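You operate a simulated robot arm through the tools that you are given. There is no shell and no other tool.

The job below is to be done with a simulated robot arm. You get a single attempt, and the scene is never put back.

TASK
Top up the tank to its yellow line from the watering can.
Fine: tank lamp off while pouring and on again after; lid shut, can back. Set down upright: watering can.
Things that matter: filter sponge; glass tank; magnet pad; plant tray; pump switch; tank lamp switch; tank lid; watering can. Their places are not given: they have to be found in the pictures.

Only the result counts: the job must be done as asked and must still hold three seconds after the hand-in. Knocking over, shifting, dropping, spilling or breaking anything else fails it. A push-on lid holds only when it is set on centred and level and pressed home; a screw cap is set on level and turned clockwise until tight.

THE ROBOT
A 6-joint arm with a two-finger gripper, fixed in place. Base frame: the origin is at the foot of the arm, x ahead of it, y to its left, z up. Lengths are in mm, angles in degrees, forces in N, time in s.
Its first joint turns from -166.0 to 166.0 degrees. Payload 2.45 kg.
The tool frame sits at the grasp point between the pads (the TCP): z along the fingers, y along the line on which they close. The tips reach 20 mm beyond it. Largest opening 140 mm; the body of the gripper starts 168 mm behind the TCP.
Orientation is told as [roll, pitch, yaw] about the base's x, y, z axes, in that order, counted from this pose: with the fingers straight down and closing along the base's y, the tool's x points along the base's -x, its y along +y and its z along -z.

THE INTERFACE
- The arm moves only by the tool step_arm. Its argument "moves" is one flat list of numbers, 6 for each row, row after row: the shift along the tool's x, y, z in cm, then the turn, a rotation vector about the tool's x, y, z in degrees. In form: [x, y, z, ax, ay, az, x, y, z, ax, ay, az, ...]. A call has 1 to 20 rows; each row is the pose to reach, as a shift and turn from the pose commanded when the call began, along the tool's axes at that moment. "gripper" is the finger opening in cm, from 0 to 14, set as the call begins (left out, the last holds). Rows are played at 5 a second. More than 50 mm and 8.6 degrees between two rows, or a gripper value outside its range, and nothing of the call is played. A pose out of reach is approached as far as the arm can. The call stops where the force on the tool passes 90 N (or 10 N more than at its start, if that is more) or the arm is blocked; 0.2 s more then pass. The fingers move at their own pace (about 45 mm/s each) and stop on an object; they squeeze with about 41 N. The grip force told is the motor's: it shows also when the fingers shut on nothing. Time passes only in rows, and 0.2 s behind the last, so rows that repeat a pose let the fingers close. The reply holds the time, the measured pose of the TCP, the force on the tool along the base axes, the opening and the grip force, in the units named above and with some noise, with the torque about the TCP (base axes, N m) and any sound that the robot's microphone picked up, and new pictures: "views" is both (left out), scene, wrist or none.
- Cameras (640 x 400 px; columns grow to the right, rows downward): "scene" is fixed at [49.6, -499.9, 1697.9]; the picture's right is [0.69, -0.72, 0.00], its down [-0.29, -0.27, -0.92] and it looks along [0.67, 0.63, -0.40] (base axes); focal length 376 px, centre (320, 200). "wrist" rides on the gripper at [78, 11, -209] in the tool frame; the picture's right is [-0.14, 0.99, 0.00], its down [-0.92, -0.13, -0.37] and it looks along [-0.37, -0.05, 0.93] (tool axes); focal length 280 px, centre (320, 200).
- measure_at(camera, pixels): for up to 12 pixels [column, row] of the newest picture of that camera ("zoom" is the newest enlarged one), the place [x, y, z] in the base frame of the surface seen there, good to about 2 mm. The clock stands still meanwhile.
- zoom(camera, box): a new picture of the part [left, top, right, bottom] of that camera's present view, enlarged. The clock stands still meanwhile.
- close_job(): hands the job in; it is judged then, once.

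Unless the task says otherwise, let go and move clear before handing in.

The tools are called after "Call:" as name(argument=value, ...) on one line, values as JSON. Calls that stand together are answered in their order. step_arm: Moves the arm, as the interface text tells. Its arguments: {"type":"object","properties":{"moves":{"type":"array","items":{"type":"number"}},"gripper":{"type":"number"},"views":{"type":"string","enum":["both","scene","wrist","none"]}},"required":["moves"]} The other tools are called the same way: measure_at (camera, pixels) gives the place of the surface under pixels of a picture; zoom (camera, box) takes an enlarged picture of a part of a camera's view; close_job () hands the job in.

At the start:

```text
t: 0.0
ee_pos: [465.8, 322.5, 1418.4]
tcp_rot: [0.0, 0.0, 0.1]
ft_force: [-0.1, 0.4, -0.2]
ft_torque: [0.0, -0.04, 0.01]
gripper_width: 140.0
gripper_force: 0.1
```

scene: 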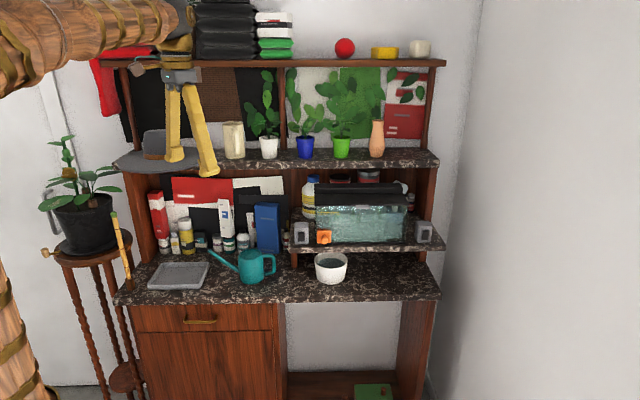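
wrist: 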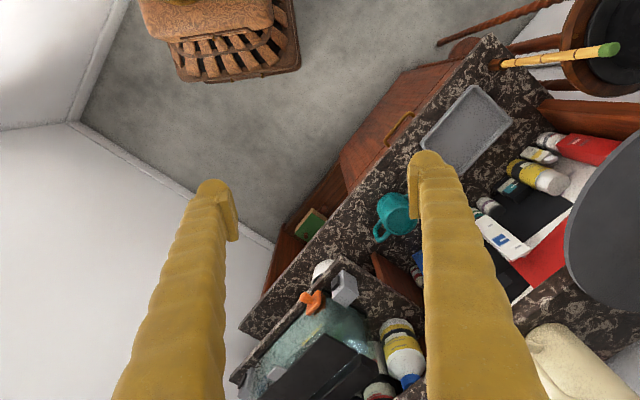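

The scene picture shows the teal watering can near (252,265), a glass tank near (362,215) on a small shelf, two grey switches near (301,233) and (424,232), and a tray near (178,275). I'll zoom in on these before moving.

Call:
zoom(camera="scene", box=[280, 160, 450, 270])

Call:
zoom(camera="scene", box=[140, 220, 360, 310])

Call:
measure_at(camera="scene", pixels=[[252, 265], [240, 258], [275, 262], [215, 256], [178, 275], [301, 235], [424, 235], [324, 237], [330, 268], [362, 195], [362, 225], [250, 295]])

```text
3.64 times, centred on (365, 215) of scene
```

zoom: 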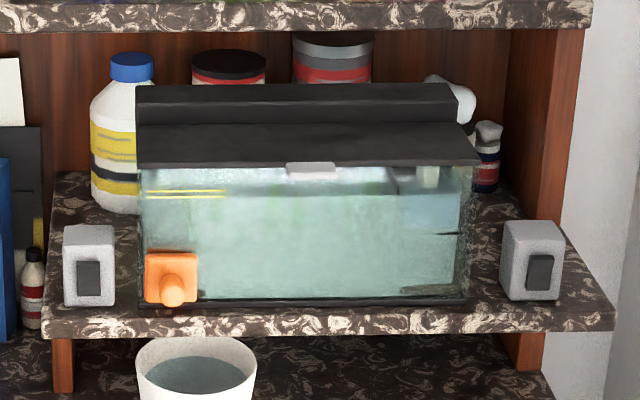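

```text
2.91 times, centred on (250, 265) of scene
```

zoom: 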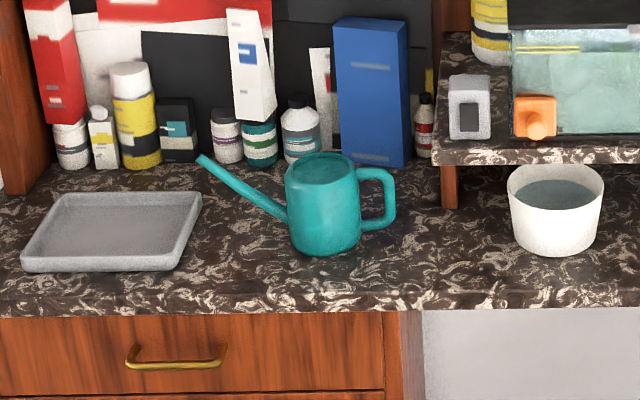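

```text
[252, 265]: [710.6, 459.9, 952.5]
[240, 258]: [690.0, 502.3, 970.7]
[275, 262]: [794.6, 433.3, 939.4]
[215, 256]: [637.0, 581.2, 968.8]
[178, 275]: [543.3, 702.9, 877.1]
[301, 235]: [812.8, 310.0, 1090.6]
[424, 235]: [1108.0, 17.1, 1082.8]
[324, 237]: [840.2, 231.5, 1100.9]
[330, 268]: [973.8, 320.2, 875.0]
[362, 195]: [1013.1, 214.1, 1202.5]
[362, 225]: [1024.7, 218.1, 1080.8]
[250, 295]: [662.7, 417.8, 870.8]
```

The zoom shows two grey rocker switches on the tank shelf, an orange magnet pad on the glass and a lid with a pale tab at the front. I'll zoom closer to tell the lamp switch from the pump switch and to see the yellow lines.

Call:
zoom(camera="scene", box=[290, 175, 360, 250])

Call:
zoom(camera="scene", box=[370, 175, 450, 250])

Call:
zoom(camera="scene", box=[200, 235, 290, 295])

Call:
zoom(camera="wrist", box=[220, 180, 440, 400])

```text
5.33 times, centred on (325, 212) of scene
```

zoom: 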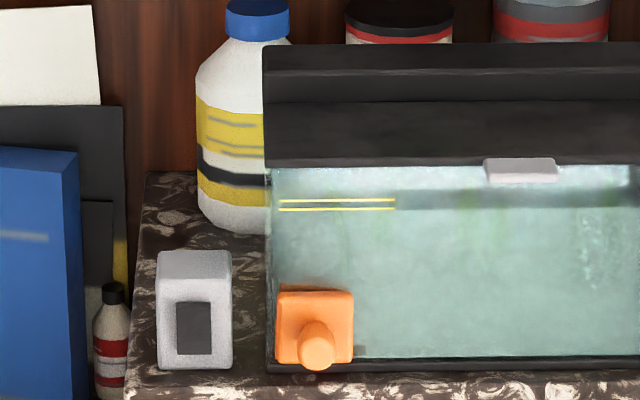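

```text
5.33 times, centred on (410, 212) of scene
```

zoom: 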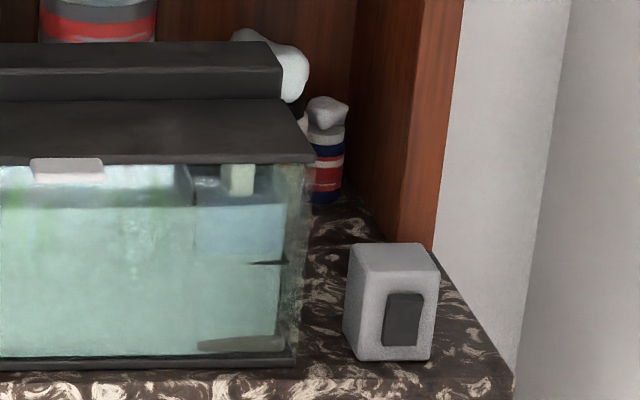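

```text
6.67 times, centred on (245, 265) of scene
```

zoom: 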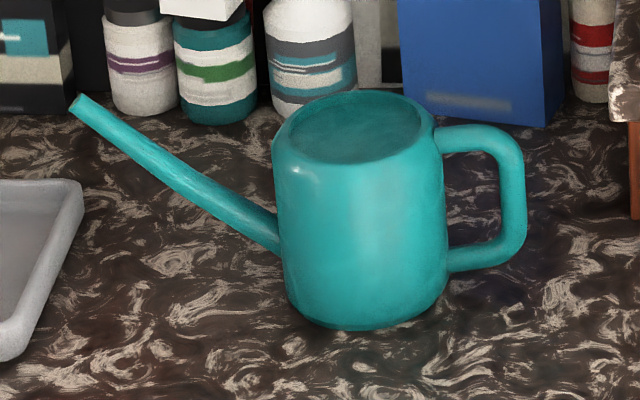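

```text
1.82 times, centred on (330, 290) of wrist
```

zoom: 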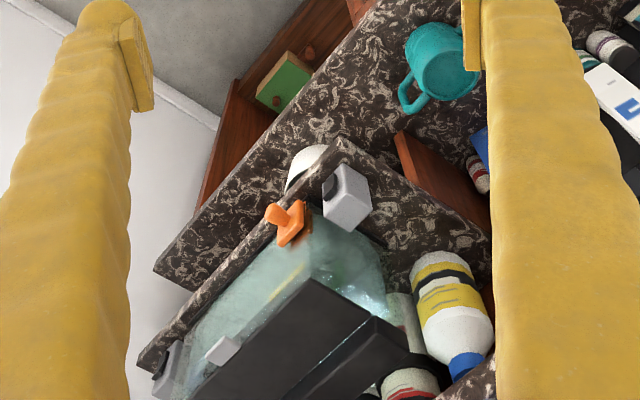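

The lid plate spans about rows 194–205, so I was measuring its back. I'll measure the tank's outline, the switches, the can and the bowl more closely, along with the yellow lines.

Call:
measure_at(camera="scene", pixels=[[318, 203], [405, 203], [362, 204], [362, 196], [362, 190], [362, 184], [318, 184], [397, 184], [363, 207], [330, 241], [400, 241], [335, 212]])

Call:
measure_at(camera="scene", pixels=[[304, 237], [304, 224], [297, 224], [309, 224], [297, 243], [309, 243], [426, 236], [420, 228], [431, 228], [423, 224], [326, 243], [330, 247]])

Call:
measure_at(camera="scene", pixels=[[211, 252], [213, 250], [228, 262], [240, 268], [252, 253], [245, 256], [262, 253], [266, 258], [272, 258], [272, 271], [251, 282], [241, 275]])

Call:
measure_at(camera="scene", pixels=[[316, 256], [347, 256], [331, 254], [331, 262], [331, 275], [331, 286], [295, 275], [295, 250], [370, 250], [430, 245], [370, 295], [200, 300]])

```text
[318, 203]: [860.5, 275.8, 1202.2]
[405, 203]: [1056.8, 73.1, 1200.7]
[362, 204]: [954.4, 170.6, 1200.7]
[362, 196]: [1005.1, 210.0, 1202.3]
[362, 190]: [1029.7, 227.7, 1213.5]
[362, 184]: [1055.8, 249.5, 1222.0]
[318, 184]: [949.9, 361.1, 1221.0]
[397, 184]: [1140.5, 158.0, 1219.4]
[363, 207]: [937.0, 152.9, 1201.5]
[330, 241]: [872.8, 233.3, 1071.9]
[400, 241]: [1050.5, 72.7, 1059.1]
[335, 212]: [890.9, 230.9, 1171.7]
```

```text
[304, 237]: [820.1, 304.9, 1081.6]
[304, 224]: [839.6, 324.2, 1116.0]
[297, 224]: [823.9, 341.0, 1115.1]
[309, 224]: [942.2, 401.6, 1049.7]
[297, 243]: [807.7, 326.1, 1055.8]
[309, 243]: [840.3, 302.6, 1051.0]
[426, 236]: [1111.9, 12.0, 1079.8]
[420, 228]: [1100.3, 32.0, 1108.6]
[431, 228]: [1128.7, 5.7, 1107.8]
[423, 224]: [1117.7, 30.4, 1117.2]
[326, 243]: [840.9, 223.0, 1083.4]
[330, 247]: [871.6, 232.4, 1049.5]
```

```text
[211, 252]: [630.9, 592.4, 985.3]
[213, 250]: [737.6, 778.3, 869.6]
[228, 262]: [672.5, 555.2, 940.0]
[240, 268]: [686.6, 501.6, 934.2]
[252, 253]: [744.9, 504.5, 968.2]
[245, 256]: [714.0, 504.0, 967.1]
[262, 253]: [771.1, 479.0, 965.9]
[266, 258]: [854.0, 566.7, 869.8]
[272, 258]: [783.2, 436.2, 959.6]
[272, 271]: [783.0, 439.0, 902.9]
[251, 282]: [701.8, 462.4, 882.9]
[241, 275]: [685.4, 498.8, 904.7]
```

```text
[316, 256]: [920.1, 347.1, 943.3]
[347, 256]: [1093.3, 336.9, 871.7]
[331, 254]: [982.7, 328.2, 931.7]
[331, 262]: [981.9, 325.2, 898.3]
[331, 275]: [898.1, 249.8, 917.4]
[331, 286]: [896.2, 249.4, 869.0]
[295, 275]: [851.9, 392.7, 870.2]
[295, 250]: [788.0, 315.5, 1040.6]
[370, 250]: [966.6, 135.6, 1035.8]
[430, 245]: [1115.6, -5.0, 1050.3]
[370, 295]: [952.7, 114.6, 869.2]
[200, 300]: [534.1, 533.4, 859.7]
```

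The tank front is about 800 mm out along the 45° direction and the lid plate top is at z≈1201. Next I'll measure the plant shelf above the tank, the hutch uprights and the front edges to see what room the arm has.

Call:
measure_at(camera="scene", pixels=[[300, 158], [300, 166], [360, 158], [360, 165], [430, 158], [430, 164], [130, 165], [340, 155], [376, 155], [250, 166], [425, 63], [300, 63]])

Call:
measure_at(camera="scene", pixels=[[125, 300], [300, 298], [430, 297], [150, 255], [206, 268], [152, 285], [205, 285], [268, 235], [280, 255], [310, 200], [308, 183], [292, 262]])

Call:
zoom(camera="scene", box=[100, 140, 300, 265])

Call:
zoom(camera="scene", box=[310, 185, 410, 250])

```text
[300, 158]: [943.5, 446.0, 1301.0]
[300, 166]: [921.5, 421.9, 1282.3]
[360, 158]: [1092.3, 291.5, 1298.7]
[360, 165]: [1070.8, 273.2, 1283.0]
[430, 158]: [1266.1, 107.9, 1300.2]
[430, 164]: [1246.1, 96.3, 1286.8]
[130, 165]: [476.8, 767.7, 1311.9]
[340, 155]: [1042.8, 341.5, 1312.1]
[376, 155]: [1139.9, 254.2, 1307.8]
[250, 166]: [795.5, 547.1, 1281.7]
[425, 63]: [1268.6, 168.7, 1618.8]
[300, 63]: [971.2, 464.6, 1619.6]
```

```text
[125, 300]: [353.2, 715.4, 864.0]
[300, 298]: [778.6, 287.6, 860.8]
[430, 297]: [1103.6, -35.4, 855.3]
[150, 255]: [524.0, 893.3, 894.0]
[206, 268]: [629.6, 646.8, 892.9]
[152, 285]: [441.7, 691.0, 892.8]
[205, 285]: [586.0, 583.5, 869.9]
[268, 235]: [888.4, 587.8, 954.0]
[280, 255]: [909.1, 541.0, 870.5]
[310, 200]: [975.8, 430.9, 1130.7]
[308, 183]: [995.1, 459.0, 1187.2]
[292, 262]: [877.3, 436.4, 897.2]
```

```text
3.20 times, centred on (200, 202) of scene
```

zoom: 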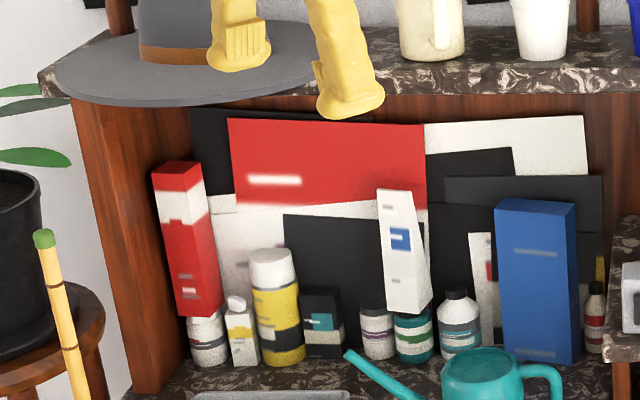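

```text
6.15 times, centred on (360, 218) of scene
```

zoom: 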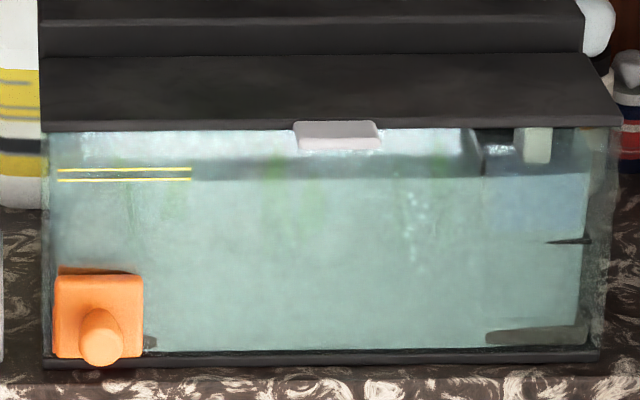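

The plant shelf's front edge is about 950 mm deep at z≈1280–1300, and the bench runs exactly at 45°, so the space above the front of the tank is clear. The switches carry no readable label from here, so I'll swing the hand in front of the tank for a close wrist view, starting with a 45° yaw.

Call:
step_arm(moves=[-2.2, -2.6, 0.25, 0, 0, -6.43, -4.4, -5.2, 0.5, 0, 0, -12.86, -6.6, -7.8, 0.75, 0, 0, -19.29, -8.8, -10.4, 1.0, 0, 0, -25.72, -11.0, -13.0, 1.25, 0, 0, -32.15, -13.2, -15.6, 1.5, 0, 0, -38.58, -15.4, -18.2, 1.75, 0, 0, -45], views="both")

```text
t: 1.6
ee_pos: [619.1, 141.6, 1401.1]
tcp_rot: [-0.1, 0.1, 45.1]
ft_force: [-0.3, 0.3, 0.6]
ft_torque: [0.02, -0.03, 0.0]
gripper_width: 139.8
gripper_force: 0.0
```

scene: 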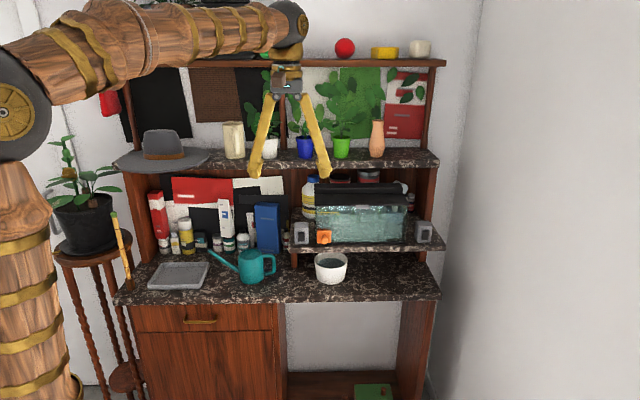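
wrist: 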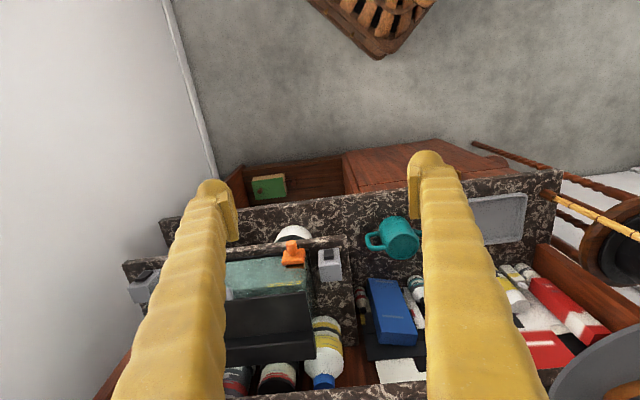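

The hand is now square to the bench, and the wrist view shows the tank, switches, can and tray. I'll lower it in front of the tank and pitch the fingers forward so the camera looks level at the glass and switches.

Call:
step_arm(moves=[0.2, -1.03, 2.45, 0, -7.56, 0, 0.4, -2.06, 4.9, 0, -15.11, 0, 0.59, -3.09, 7.37, 0, -22.67, 0, 0.79, -4.12, 9.82, 0, -30.22, 0, 0.98, -5.14, 12.28, 0, -37.78, 0, 1.18, -6.17, 14.73, 0, -45.33, 0, 1.38, -7.2, 17.19, 0, -52.89, 0, 1.57, -8.23, 19.64, 0, -60.44, 0, 1.77, -9.26, 22.1, 0, -68, 0], views="both")

```text
t: 3.6
ee_pos: [672.1, 61.1, 1179.2]
tcp_rot: [0.0, -68.1, 44.9]
ft_force: [0.4, 0.6, -0.2]
ft_torque: [-0.01, 0.01, 0.05]
gripper_width: 140.1
gripper_force: 0.2
```

scene: 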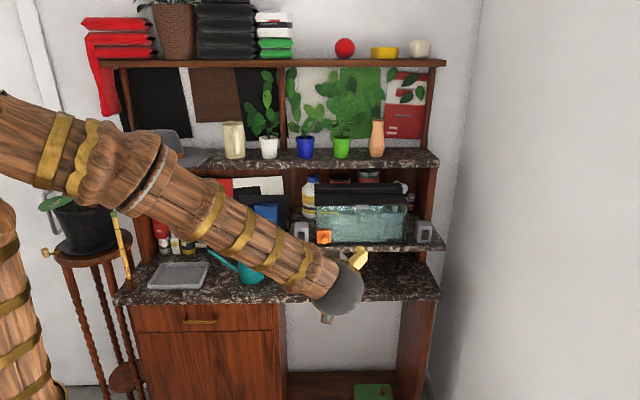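
wrist: 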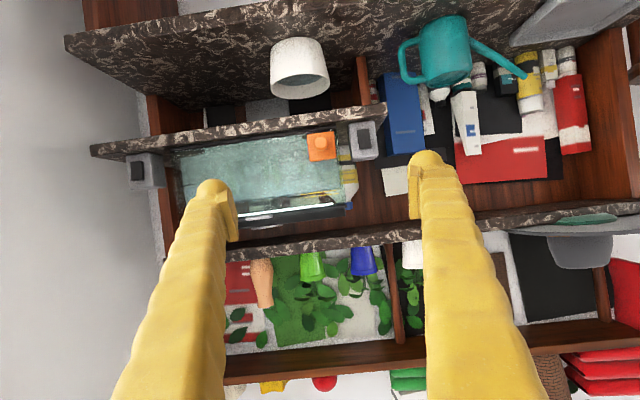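

The wrist view is upside down, with the tank at about (265,170), the left switch at (363,140), the right switch at (145,170) and a glowing lamp strip near (290,210). I'll zoom in on these.

Call:
zoom(camera="wrist", box=[290, 110, 400, 210])

Call:
zoom(camera="wrist", box=[100, 130, 240, 230])

Call:
zoom(camera="wrist", box=[180, 130, 360, 230])

```text
4.00 times, centred on (345, 160) of wrist
```

zoom: 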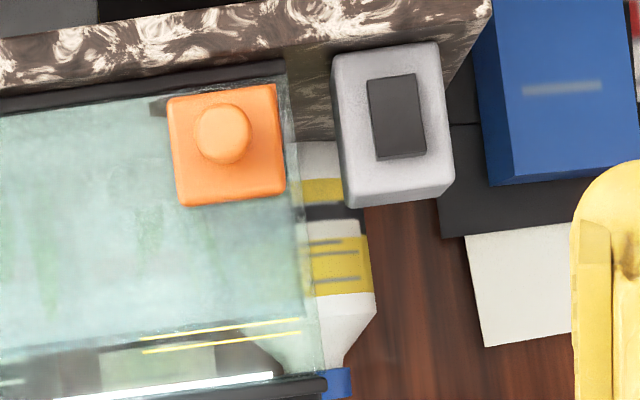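

```text
4.00 times, centred on (170, 180) of wrist
```

zoom: 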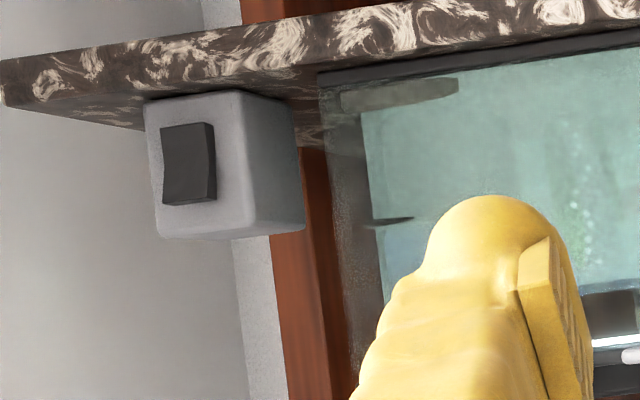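

```text
3.56 times, centred on (270, 180) of wrist
```

zoom: 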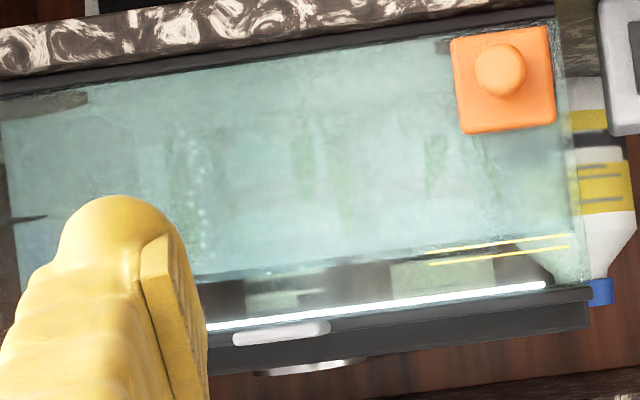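

The lamp strip is glowing, so the lamp is on, and two close yellow lines sit just above the water edge. I'll zoom tighter on both switches for a marking and measure the line heights.

Call:
measure_at(camera="zoom", pixels=[[500, 243], [500, 255], [560, 236], [560, 248], [300, 271], [220, 278], [300, 262], [280, 333], [280, 342], [400, 345], [320, 325], [240, 335]])

Call:
zoom(camera="wrist", box=[340, 115, 390, 165])

Call:
zoom(camera="wrist", box=[125, 145, 185, 195])

Call:
zoom(camera="scene", box=[412, 215, 437, 250])

Call:
zoom(camera="scene", box=[290, 215, 315, 250])

```text
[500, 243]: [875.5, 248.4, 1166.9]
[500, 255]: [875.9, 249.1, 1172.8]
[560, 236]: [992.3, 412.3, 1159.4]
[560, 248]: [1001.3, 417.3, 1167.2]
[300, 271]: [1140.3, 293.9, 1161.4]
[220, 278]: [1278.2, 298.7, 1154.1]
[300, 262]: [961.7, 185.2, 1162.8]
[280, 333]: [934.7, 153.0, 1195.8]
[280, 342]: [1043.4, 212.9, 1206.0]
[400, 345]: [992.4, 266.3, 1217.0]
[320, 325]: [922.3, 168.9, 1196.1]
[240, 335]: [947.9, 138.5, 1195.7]
```

```text
8.00 times, centred on (365, 140) of wrist
```

zoom: 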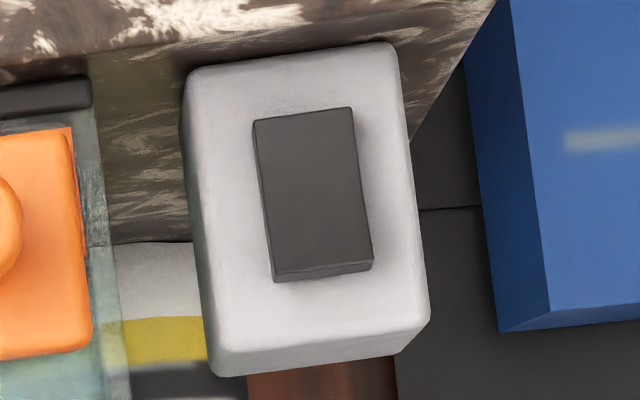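

```text
8.00 times, centred on (155, 170) of wrist
```

zoom: 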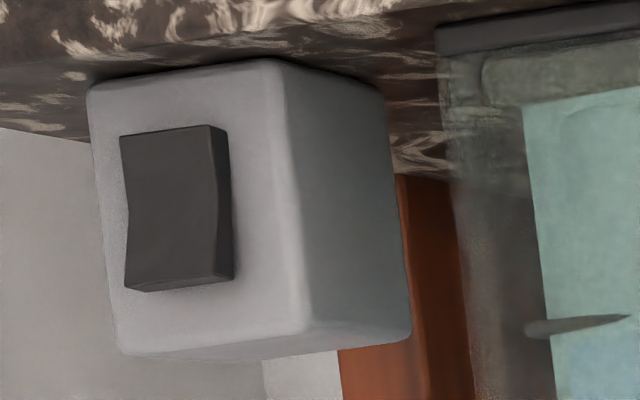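

```text
11.43 times, centred on (424, 232) of scene
```

zoom: 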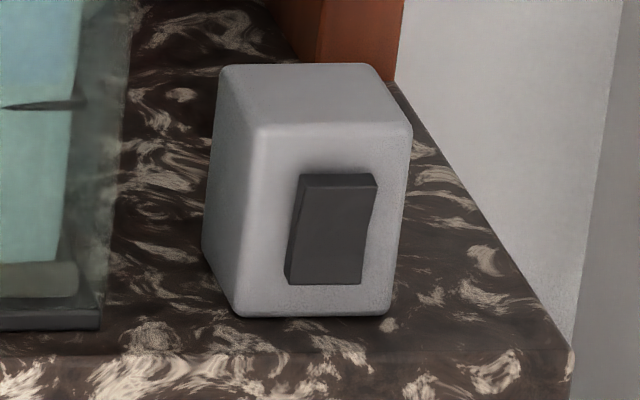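

```text
11.43 times, centred on (302, 232) of scene
```

zoom: 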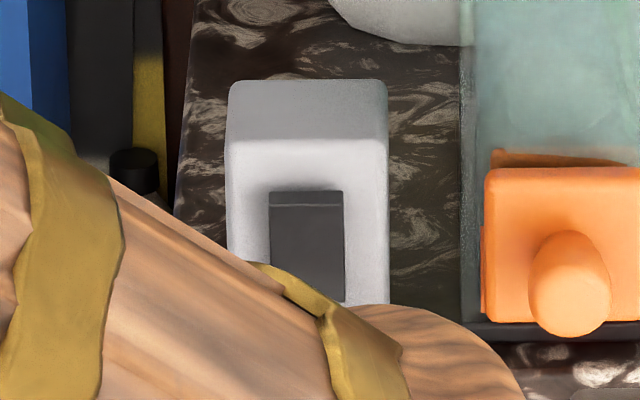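

The lower line reads z≈1167 and the upper about 1173, with the water edge just under the lower one. Neither switch shows a label, so I'll rise and look down over the tank top and behind the switches for cords or other clues.

Call:
step_arm(moves=[-3.68, -1.47, -0.73, 0, 5.5, 0, -7.35, -2.93, -1.46, 0, 11, 0, -11.03, -4.4, -2.19, 0, 16.5, 0, -14.7, -5.87, -2.92, 0, 22, 0, -18.4, -7.33, -3.65, 0, 27.5, 0, -22.06, -8.8, -4.38, 0, 33, 0], views="both")

```text
t: 5.0
ee_pos: [765.7, 28.9, 1400.4]
tcp_rot: [0.0, -34.9, 45.0]
ft_force: [-1.4, -0.2, 1.3]
ft_torque: [-0.03, 0.03, 0.01]
gripper_width: 139.9
gripper_force: 0.1
```

scene: 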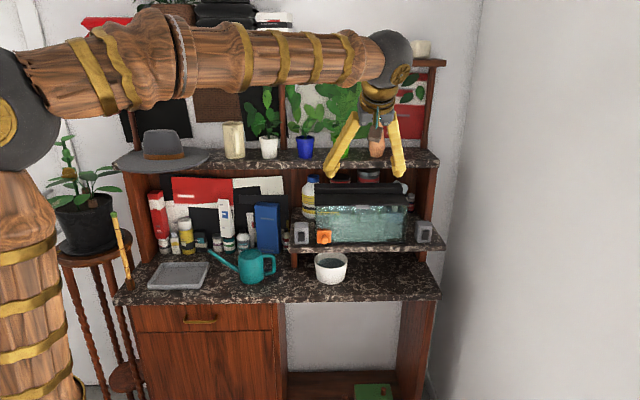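
wrist: 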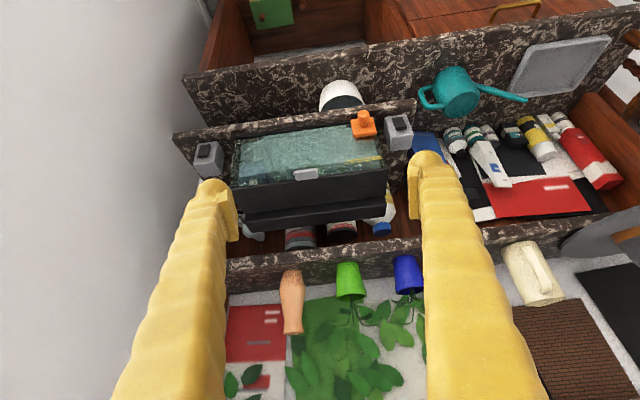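

Call:
zoom(camera="wrist", box=[220, 110, 400, 240])

Call:
zoom(camera="wrist", box=[360, 100, 420, 160])

Call:
zoom(camera="wrist", box=[180, 120, 260, 180])

Call:
zoom(camera="scene", box=[310, 170, 440, 250])

```text
3.08 times, centred on (310, 175) of wrist
```

zoom: 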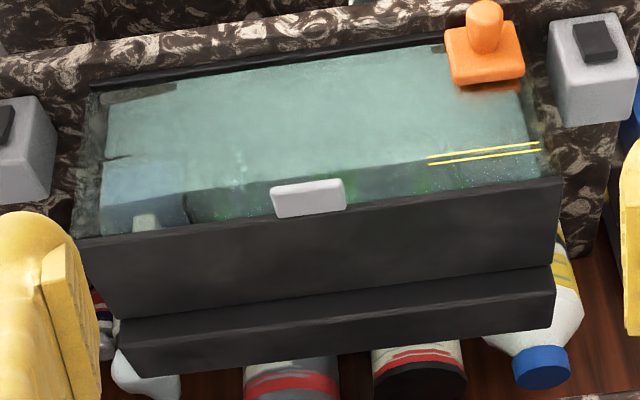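

```text
6.67 times, centred on (390, 130) of wrist
```

zoom: 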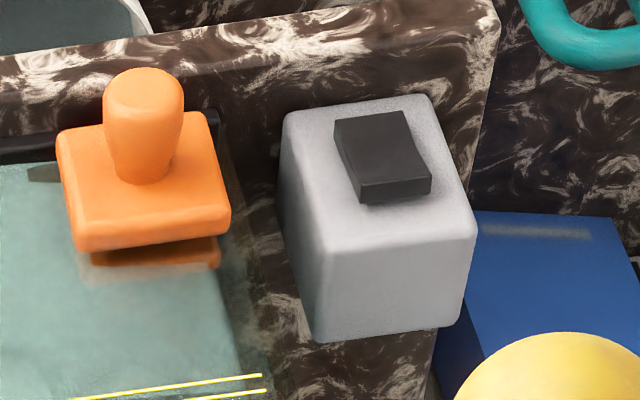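

```text
6.67 times, centred on (220, 150) of wrist
```

zoom: 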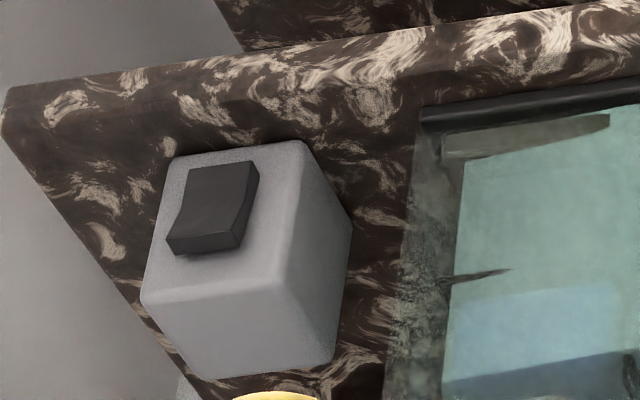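

```text
4.92 times, centred on (375, 210) of scene
```

zoom: 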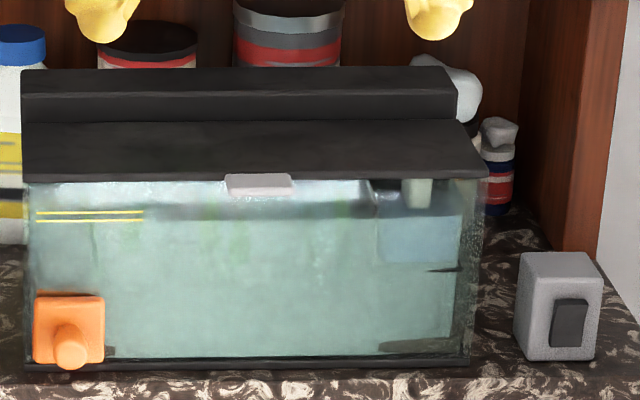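

From here both rockers look alike, each with its upper end standing proud (left rocker near wrist (399,123)), and no cords are visible. The filter chamber sits at the tank's right end, which suggests the right switch is the pump and the left one the lamp; I'll measure the left rocker exactly.

Call:
zoom(camera="wrist", box=[375, 105, 425, 155])

Call:
zoom(camera="scene", box=[340, 370, 410, 400])

Call:
zoom(camera="scene", box=[290, 220, 320, 250])

```text
8.00 times, centred on (400, 130) of wrist
```

zoom: 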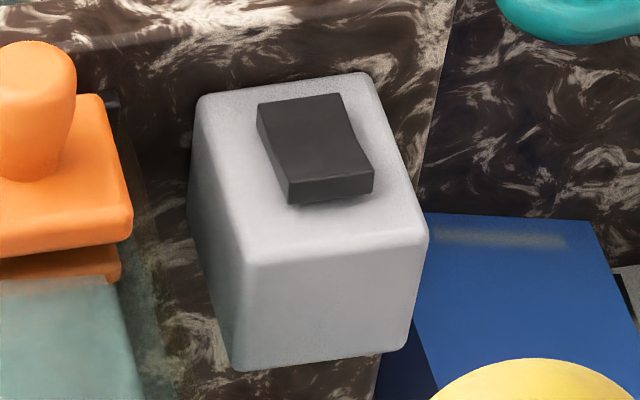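

```text
9.14 times, centred on (375, 385) of scene
```

zoom: 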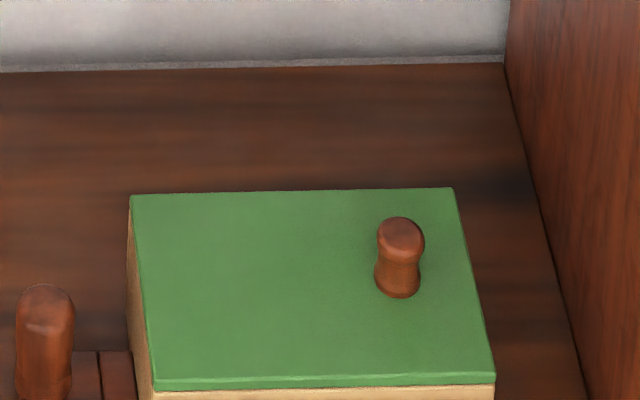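

```text
13.33 times, centred on (305, 235) of scene
```

zoom: 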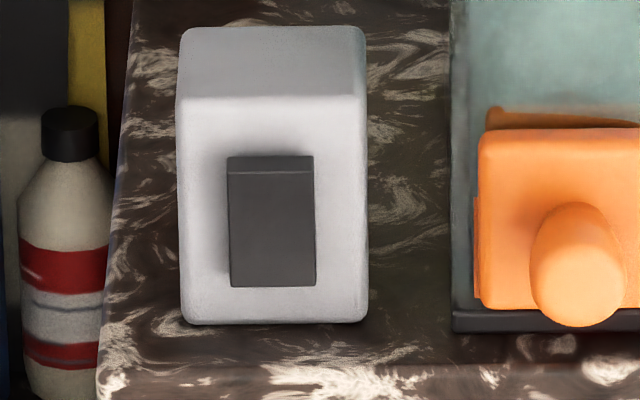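

The left rocker is clear in the newest zoom, with its top edge at (270,165) and bottom at (270,280). I'll measure the switch face, the rocker and the knob beside it.

Call:
measure_at(camera="zoom", pixels=[[270, 166], [270, 180], [270, 200], [270, 222], [270, 250], [270, 280], [270, 130], [200, 220], [345, 220], [232, 185], [310, 185], [270, 305]])

Call:
measure_at(camera="wrist", pixels=[[306, 174], [290, 178], [320, 171], [306, 178], [306, 184], [306, 200], [255, 185], [380, 168], [380, 190], [363, 117], [364, 127], [205, 150]])

```text
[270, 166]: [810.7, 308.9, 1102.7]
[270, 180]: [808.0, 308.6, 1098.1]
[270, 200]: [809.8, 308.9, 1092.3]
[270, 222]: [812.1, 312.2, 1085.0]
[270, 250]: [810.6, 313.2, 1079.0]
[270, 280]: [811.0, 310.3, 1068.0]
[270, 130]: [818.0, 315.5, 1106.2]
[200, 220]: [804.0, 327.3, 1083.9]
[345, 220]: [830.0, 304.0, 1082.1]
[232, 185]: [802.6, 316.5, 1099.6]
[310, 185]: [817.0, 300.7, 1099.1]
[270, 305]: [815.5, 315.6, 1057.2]
```

```text
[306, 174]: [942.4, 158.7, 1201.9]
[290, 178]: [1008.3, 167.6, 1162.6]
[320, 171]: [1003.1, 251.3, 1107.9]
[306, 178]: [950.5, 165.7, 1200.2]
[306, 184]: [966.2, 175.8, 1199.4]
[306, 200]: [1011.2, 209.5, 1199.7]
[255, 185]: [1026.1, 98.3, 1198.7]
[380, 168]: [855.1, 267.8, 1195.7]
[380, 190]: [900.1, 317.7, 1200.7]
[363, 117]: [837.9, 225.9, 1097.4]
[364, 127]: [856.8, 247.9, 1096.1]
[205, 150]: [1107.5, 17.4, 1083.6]
```

The left rocker spans z 1068–1101 at bench coordinates s≈354, d≈790, and its top half stands out at d≈789.5. I'll close the fingers and come in front of it, fingers tilted 30° down, aiming at the top half.

Call:
step_arm(moves=[0.71, 1.85, 3.69, 0, -2.78, 0, 1.43, 3.7, 7.38, 0, -5.56, 0, 2.14, 5.55, 11.08, 0, -8.33, 0, 2.86, 7.4, 14.77, 0, -11.11, 0, 3.57, 9.25, 18.46, 0, -13.89, 0, 4.29, 11.1, 22.15, 0, -16.67, 0, 5.0, 12.95, 25.85, 0, -19.44, 0, 5.72, 14.8, 29.54, 0, -22.22, 0, 6.43, 16.65, 33.23, 0, -25, 0], gripper=0, views="both")

```text
t: 7.0
ee_pos: [743.6, 245.5, 1092.6]
tcp_rot: [-0.1, -60.1, 45.1]
ft_force: [0.9, 0.3, -1.5]
ft_torque: [0.02, 0.0, 0.02]
gripper_width: 0.0
gripper_force: 29.6
```

scene: 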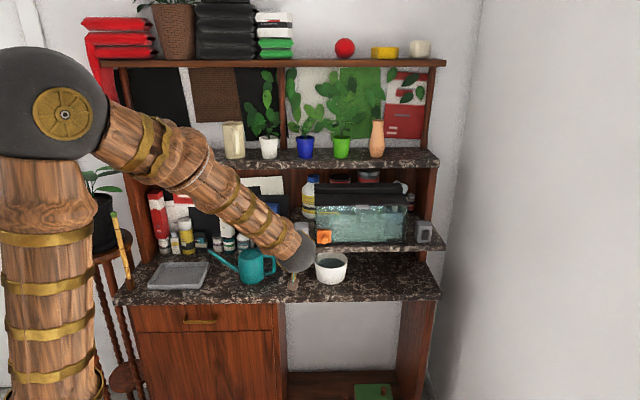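
wrist: 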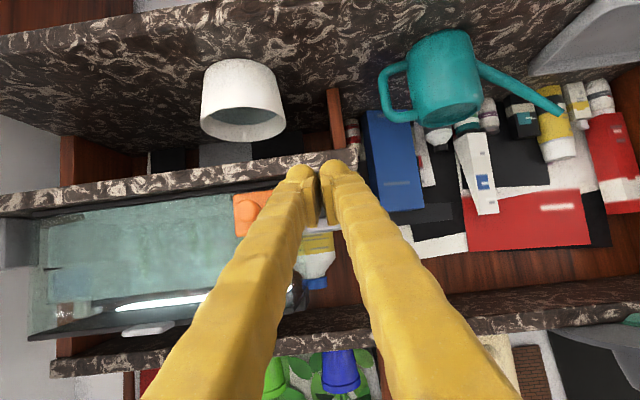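

The closed fingertips are at (322,175) in the wrist picture, in line with the left switch at s≈352, 90 mm in front. I'll advance 55 mm and check before touching.

Call:
step_arm(moves=[-0.9, -0.1, 1.6, 0, 0, 0, -1.8, -0.2, 3.2, 0, 0, 0, -2.7, -0.2, 4.7, 0, 0, 0], views="both")

Call:
zoom(camera="wrist", box=[260, 130, 400, 260])

Call:
zoom(camera="scene", box=[270, 200, 350, 270])

```text
t: 7.8
ee_pos: [781.9, 284.0, 1090.9]
tcp_rot: [0.0, -59.9, 45.0]
ft_force: [0.1, 0.6, 0.4]
ft_torque: [0.02, 0.03, -0.01]
gripper_width: 0.0
gripper_force: 29.6
```

scene: 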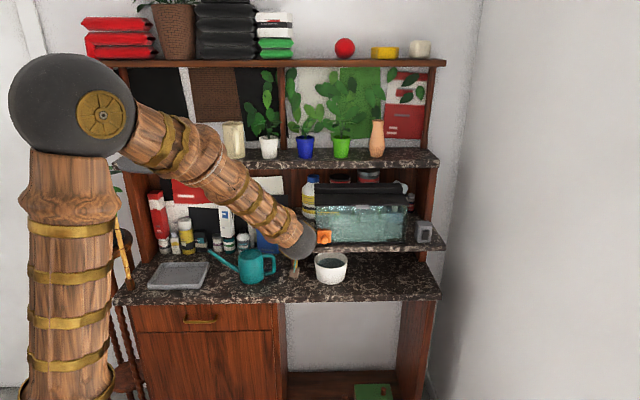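
wrist: 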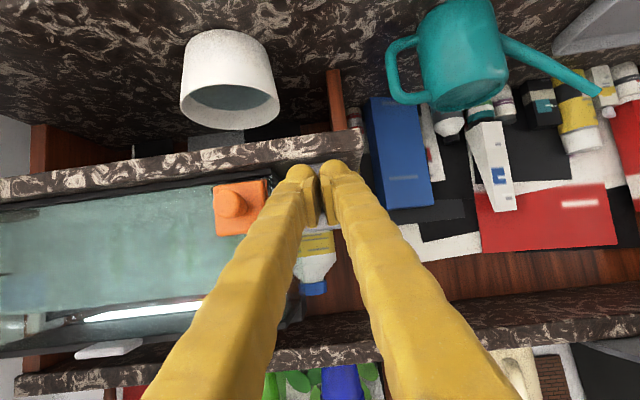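

```text
3.08 times, centred on (330, 195) of wrist
```

zoom: 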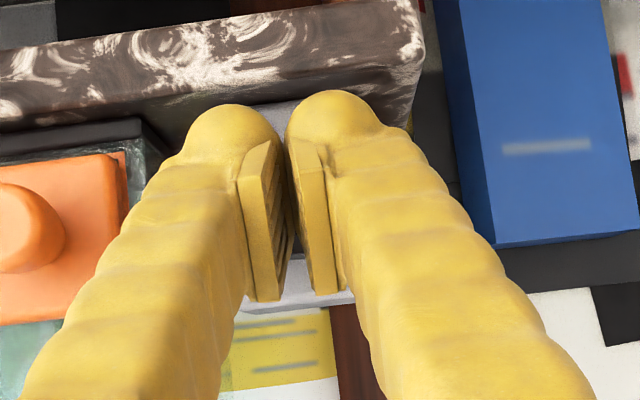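

```text
5.71 times, centred on (310, 235) of scene
```

zoom: 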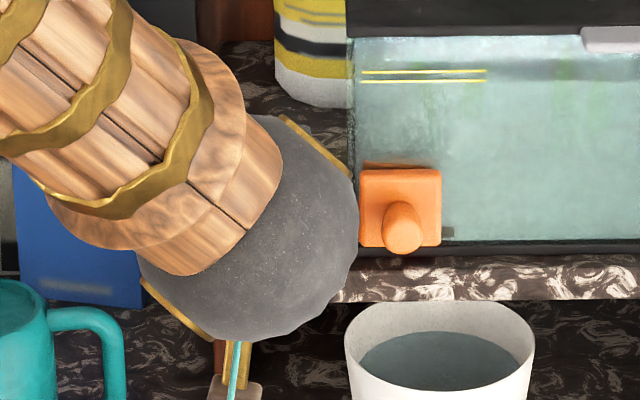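

The fingertips are two rounded lobes either side of the rocker, so I'd rather press with one of them. I'll measure the lobes' true positions first.

Call:
zoom(camera="wrist", box=[270, 140, 370, 220])

Call:
measure_at(camera="wrist", pixels=[[290, 172], [300, 168], [300, 164], [308, 172], [326, 170], [334, 168], [334, 161], [345, 168], [300, 180], [334, 180], [315, 168], [318, 185]])

```text
5.00 times, centred on (320, 180) of wrist
```

zoom: 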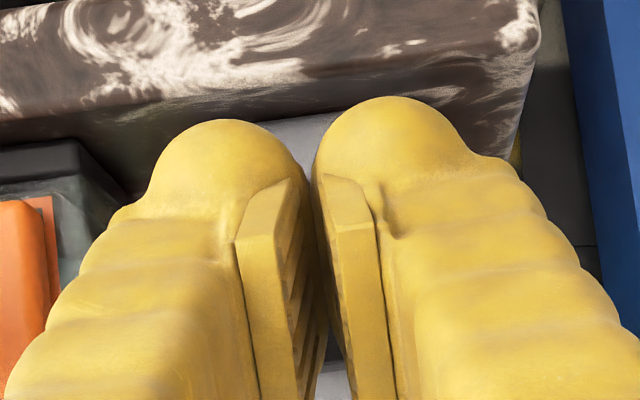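

```text
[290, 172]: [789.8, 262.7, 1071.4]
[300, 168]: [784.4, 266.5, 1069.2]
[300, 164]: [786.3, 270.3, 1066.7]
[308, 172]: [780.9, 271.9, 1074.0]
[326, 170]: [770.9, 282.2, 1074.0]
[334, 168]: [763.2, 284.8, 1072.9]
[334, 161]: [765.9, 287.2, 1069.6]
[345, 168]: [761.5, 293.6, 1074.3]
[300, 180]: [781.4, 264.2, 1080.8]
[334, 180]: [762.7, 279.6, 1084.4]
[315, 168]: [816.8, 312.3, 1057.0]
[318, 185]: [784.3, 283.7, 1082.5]
```

The lobes sit about ±13 mm from the tool axis. I'll slide 10.6 mm left so the right lobe lines up with the rocker, then creep in.

Call:
step_arm(moves=[-0.1, 0.5, -0.05, 0, 0, 0, -0.17, 1.06, -0.1, 0, 0, 0, -0.67, 1.06, 0.77, 0, 0, 0], views="none")

Call:
step_arm(moves=[-0.1, 0, 0.17, 0, 0, 0, -0.2, 0, 0.35, 0, 0, 0], views="wrist")

```text
t: 8.6
ee_pos: [782.8, 296.4, 1093.3]
tcp_rot: [0.0, -60.0, 44.9]
ft_force: [0.4, -0.7, -0.1]
ft_torque: [0.02, 0.0, 0.01]
gripper_width: 0.1
gripper_force: 29.5
```

```text
t: 9.2
ee_pos: [785.8, 299.0, 1092.6]
tcp_rot: [0.0, -60.0, 44.9]
ft_force: [-0.4, -1.1, -0.3]
ft_torque: [0.0, -0.02, -0.02]
gripper_width: 0.3
gripper_force: 29.1
```

wrist: 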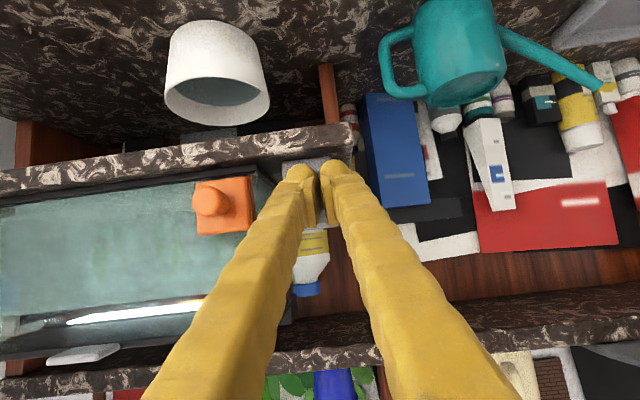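

No clear contact yet at d≈767 (force about 1 N). I'll creep forward in 1.5 mm steps.

Call:
step_arm(moves=[-0.08, 0.1, 0.13, 0, 0, 0, -0.15, 0.2, 0.26, 0, 0, 0], views="none")

Call:
step_arm(moves=[-0.08, 0, 0.13, 0, 0, 0], views="none")

Call:
step_arm(moves=[-0.08, 0, 0.13, 0, 0, 0], views="wrist")

```text
t: 9.8
ee_pos: [787.1, 302.2, 1092.0]
tcp_rot: [0.0, -60.0, 45.1]
ft_force: [-9.4, -20.2, 1.6]
ft_torque: [0.03, -0.11, -0.39]
gripper_width: 0.0
gripper_force: 29.1
```

```text
t: 10.2
ee_pos: [787.5, 302.5, 1093.1]
tcp_rot: [0.0, -59.9, 45.0]
ft_force: [-41.8, -57.4, 9.1]
ft_torque: [0.19, -0.43, -0.94]
gripper_width: 0.0
gripper_force: 29.9
```

```text
t: 10.6
ee_pos: [787.0, 302.0, 1092.0]
tcp_rot: [-0.1, -59.9, 44.9]
ft_force: [-29.1, -22.0, 11.8]
ft_torque: [0.27, -0.27, -0.26]
gripper_width: 0.0
gripper_force: 29.8
stopped in row 1: the force on the tool passed its limit at 98 N (the readings are from after the stop); the commanded pose is now the measured one
```

wrist: 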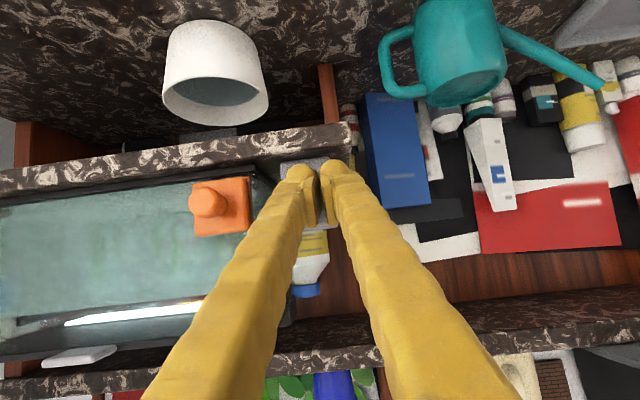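

Contact rose to about 98 N at d≈770 and the lamp strip near (130,312) still glows. I'll back off and see whether the rocker changed.

Call:
step_arm(moves=[0.5, 0, -0.87, 0, 0, 0, 1.5, 0, -2.6, 0, 0, 0, 3.0, 0, -5.2, 0, 0, 0, 4.0, -2.0, -7.5, 0, 0, 0, 4.5, -5.0, -10.5, 0, 0, 0], views="both")

Call:
zoom(camera="wrist", box=[290, 120, 400, 220])

Call:
zoom(camera="scene", box=[290, 180, 430, 260])

```text
t: 11.8
ee_pos: [740.7, 187.1, 1105.5]
tcp_rot: [0.0, -59.9, 44.8]
ft_force: [0.2, 0.4, 0.9]
ft_torque: [-0.01, -0.02, 0.02]
gripper_width: 0.0
gripper_force: 29.3
```

scene: 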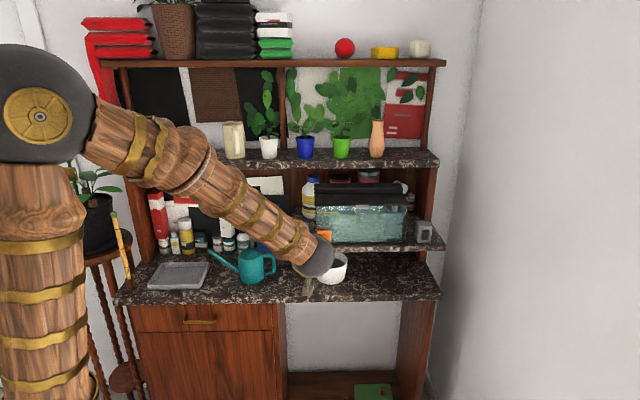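
wrist: 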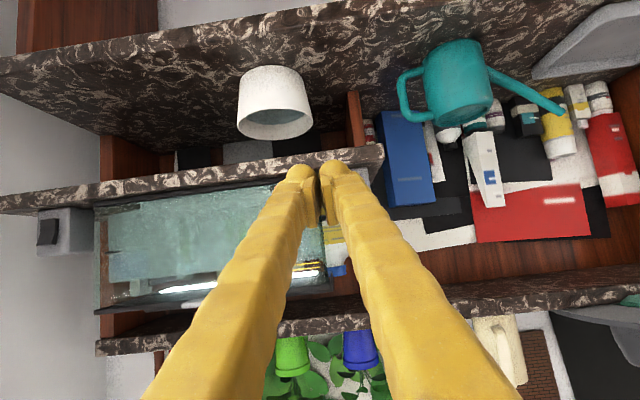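

```text
4.00 times, centred on (345, 170) of wrist
```

zoom: 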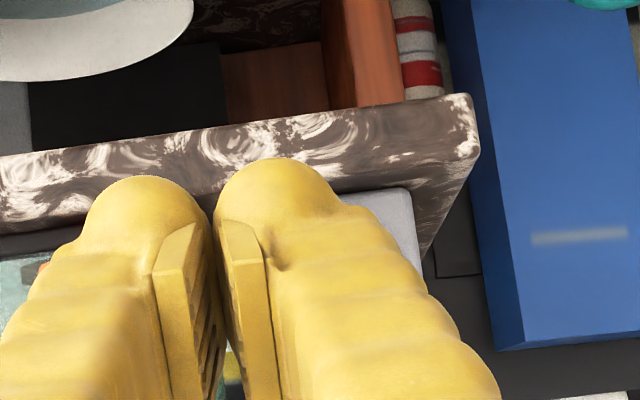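

```text
4.57 times, centred on (360, 220) of scene
```

zoom: 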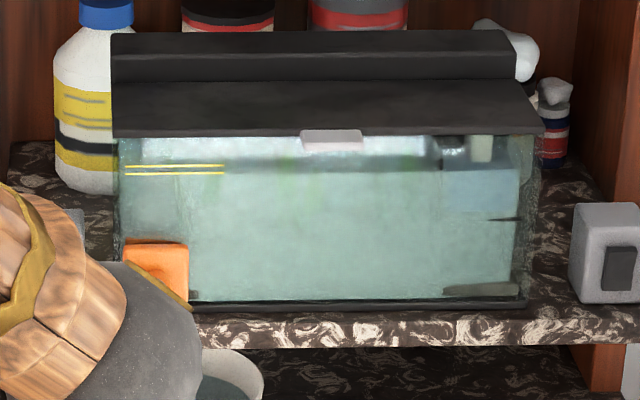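

The lamp is still on and the hand hides the left switch. I'll lift back to where I can see both rockers.

Call:
step_arm(moves=[-2.44, -1.48, -3.26, 0, 3.33, 0, -4.88, -2.95, -6.51, 0, 6.67, 0, -7.32, -4.43, -9.77, 0, 10, 0, -9.76, -5.9, -13.03, 0, 13.33, 0, -12.2, -7.38, -16.28, 0, 16.67, 0, -14.64, -8.85, -19.54, 0, 20, 0], views="both")

Call:
zoom(camera="scene", box=[290, 220, 320, 250])

Call:
zoom(camera="wrist", box=[360, 90, 430, 160])

Call:
zoom(camera="wrist", box=[120, 100, 280, 220])

```text
t: 13.2
ee_pos: [734.9, 59.4, 1333.3]
tcp_rot: [0.0, -39.8, 44.9]
ft_force: [0.4, 0.2, 0.3]
ft_torque: [0.02, -0.05, 0.03]
gripper_width: 0.0
gripper_force: 29.4
```

scene: 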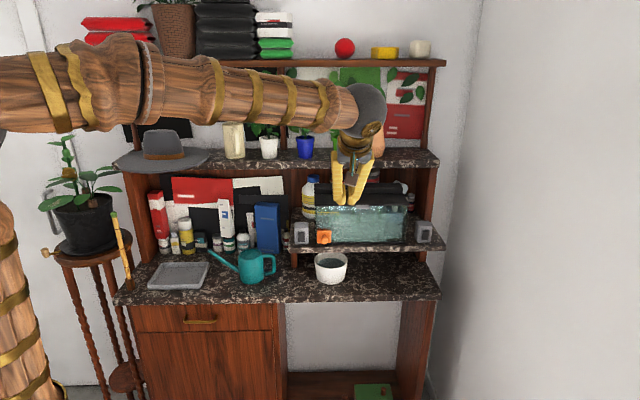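
wrist: 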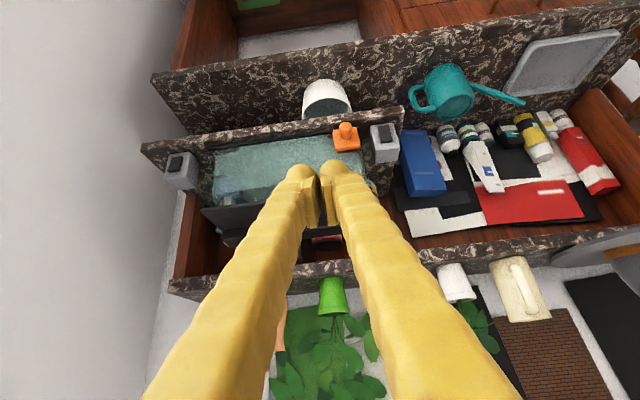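

```text
13.33 times, centred on (305, 235) of scene
```

zoom: 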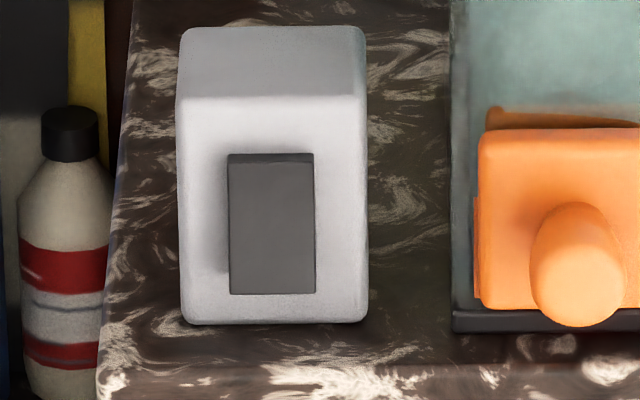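

```text
5.71 times, centred on (395, 125) of wrist
```

zoom: 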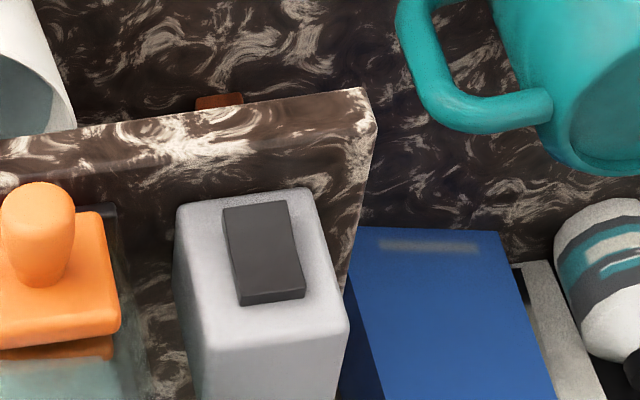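

```text
3.33 times, centred on (200, 160) of wrist
```

zoom: 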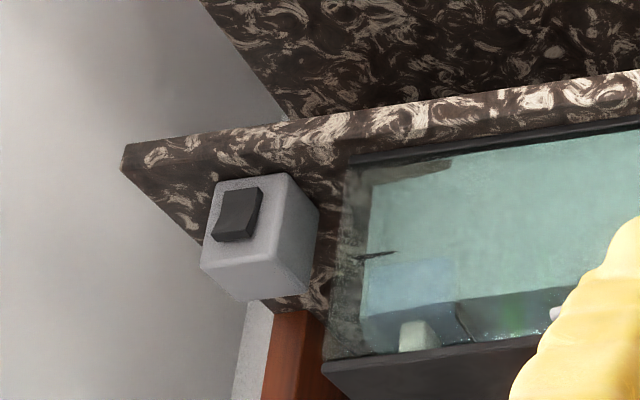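

The left rocker did flip (its lower edge now stands out), but the lamp strip stayed lit. I'll check for the bubbles, since this switch may be the pump's.

Call:
zoom(camera="scene", box=[310, 185, 410, 250])

Call:
zoom(camera="wrist", box=[190, 120, 390, 240])

```text
6.15 times, centred on (360, 218) of scene
```

zoom: 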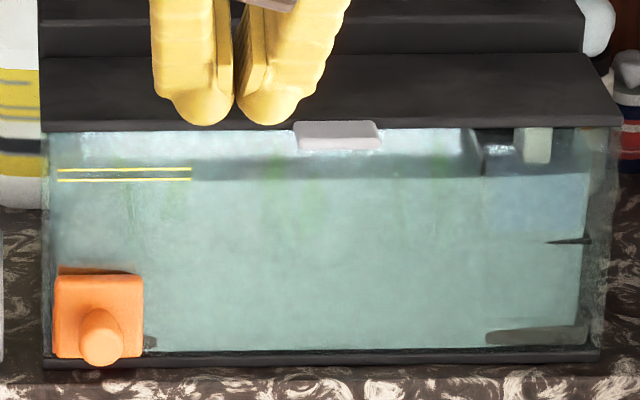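

```text
3.20 times, centred on (290, 180) of wrist
```

zoom: 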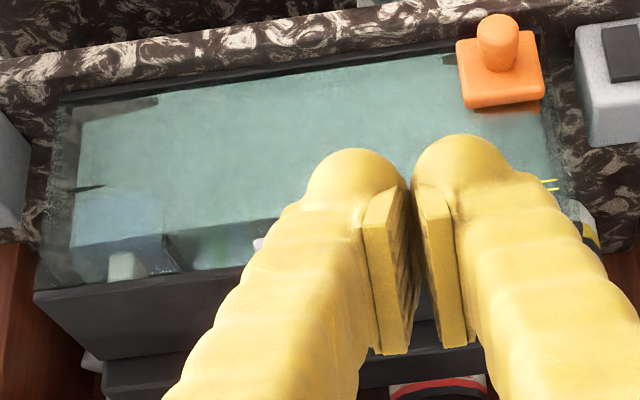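

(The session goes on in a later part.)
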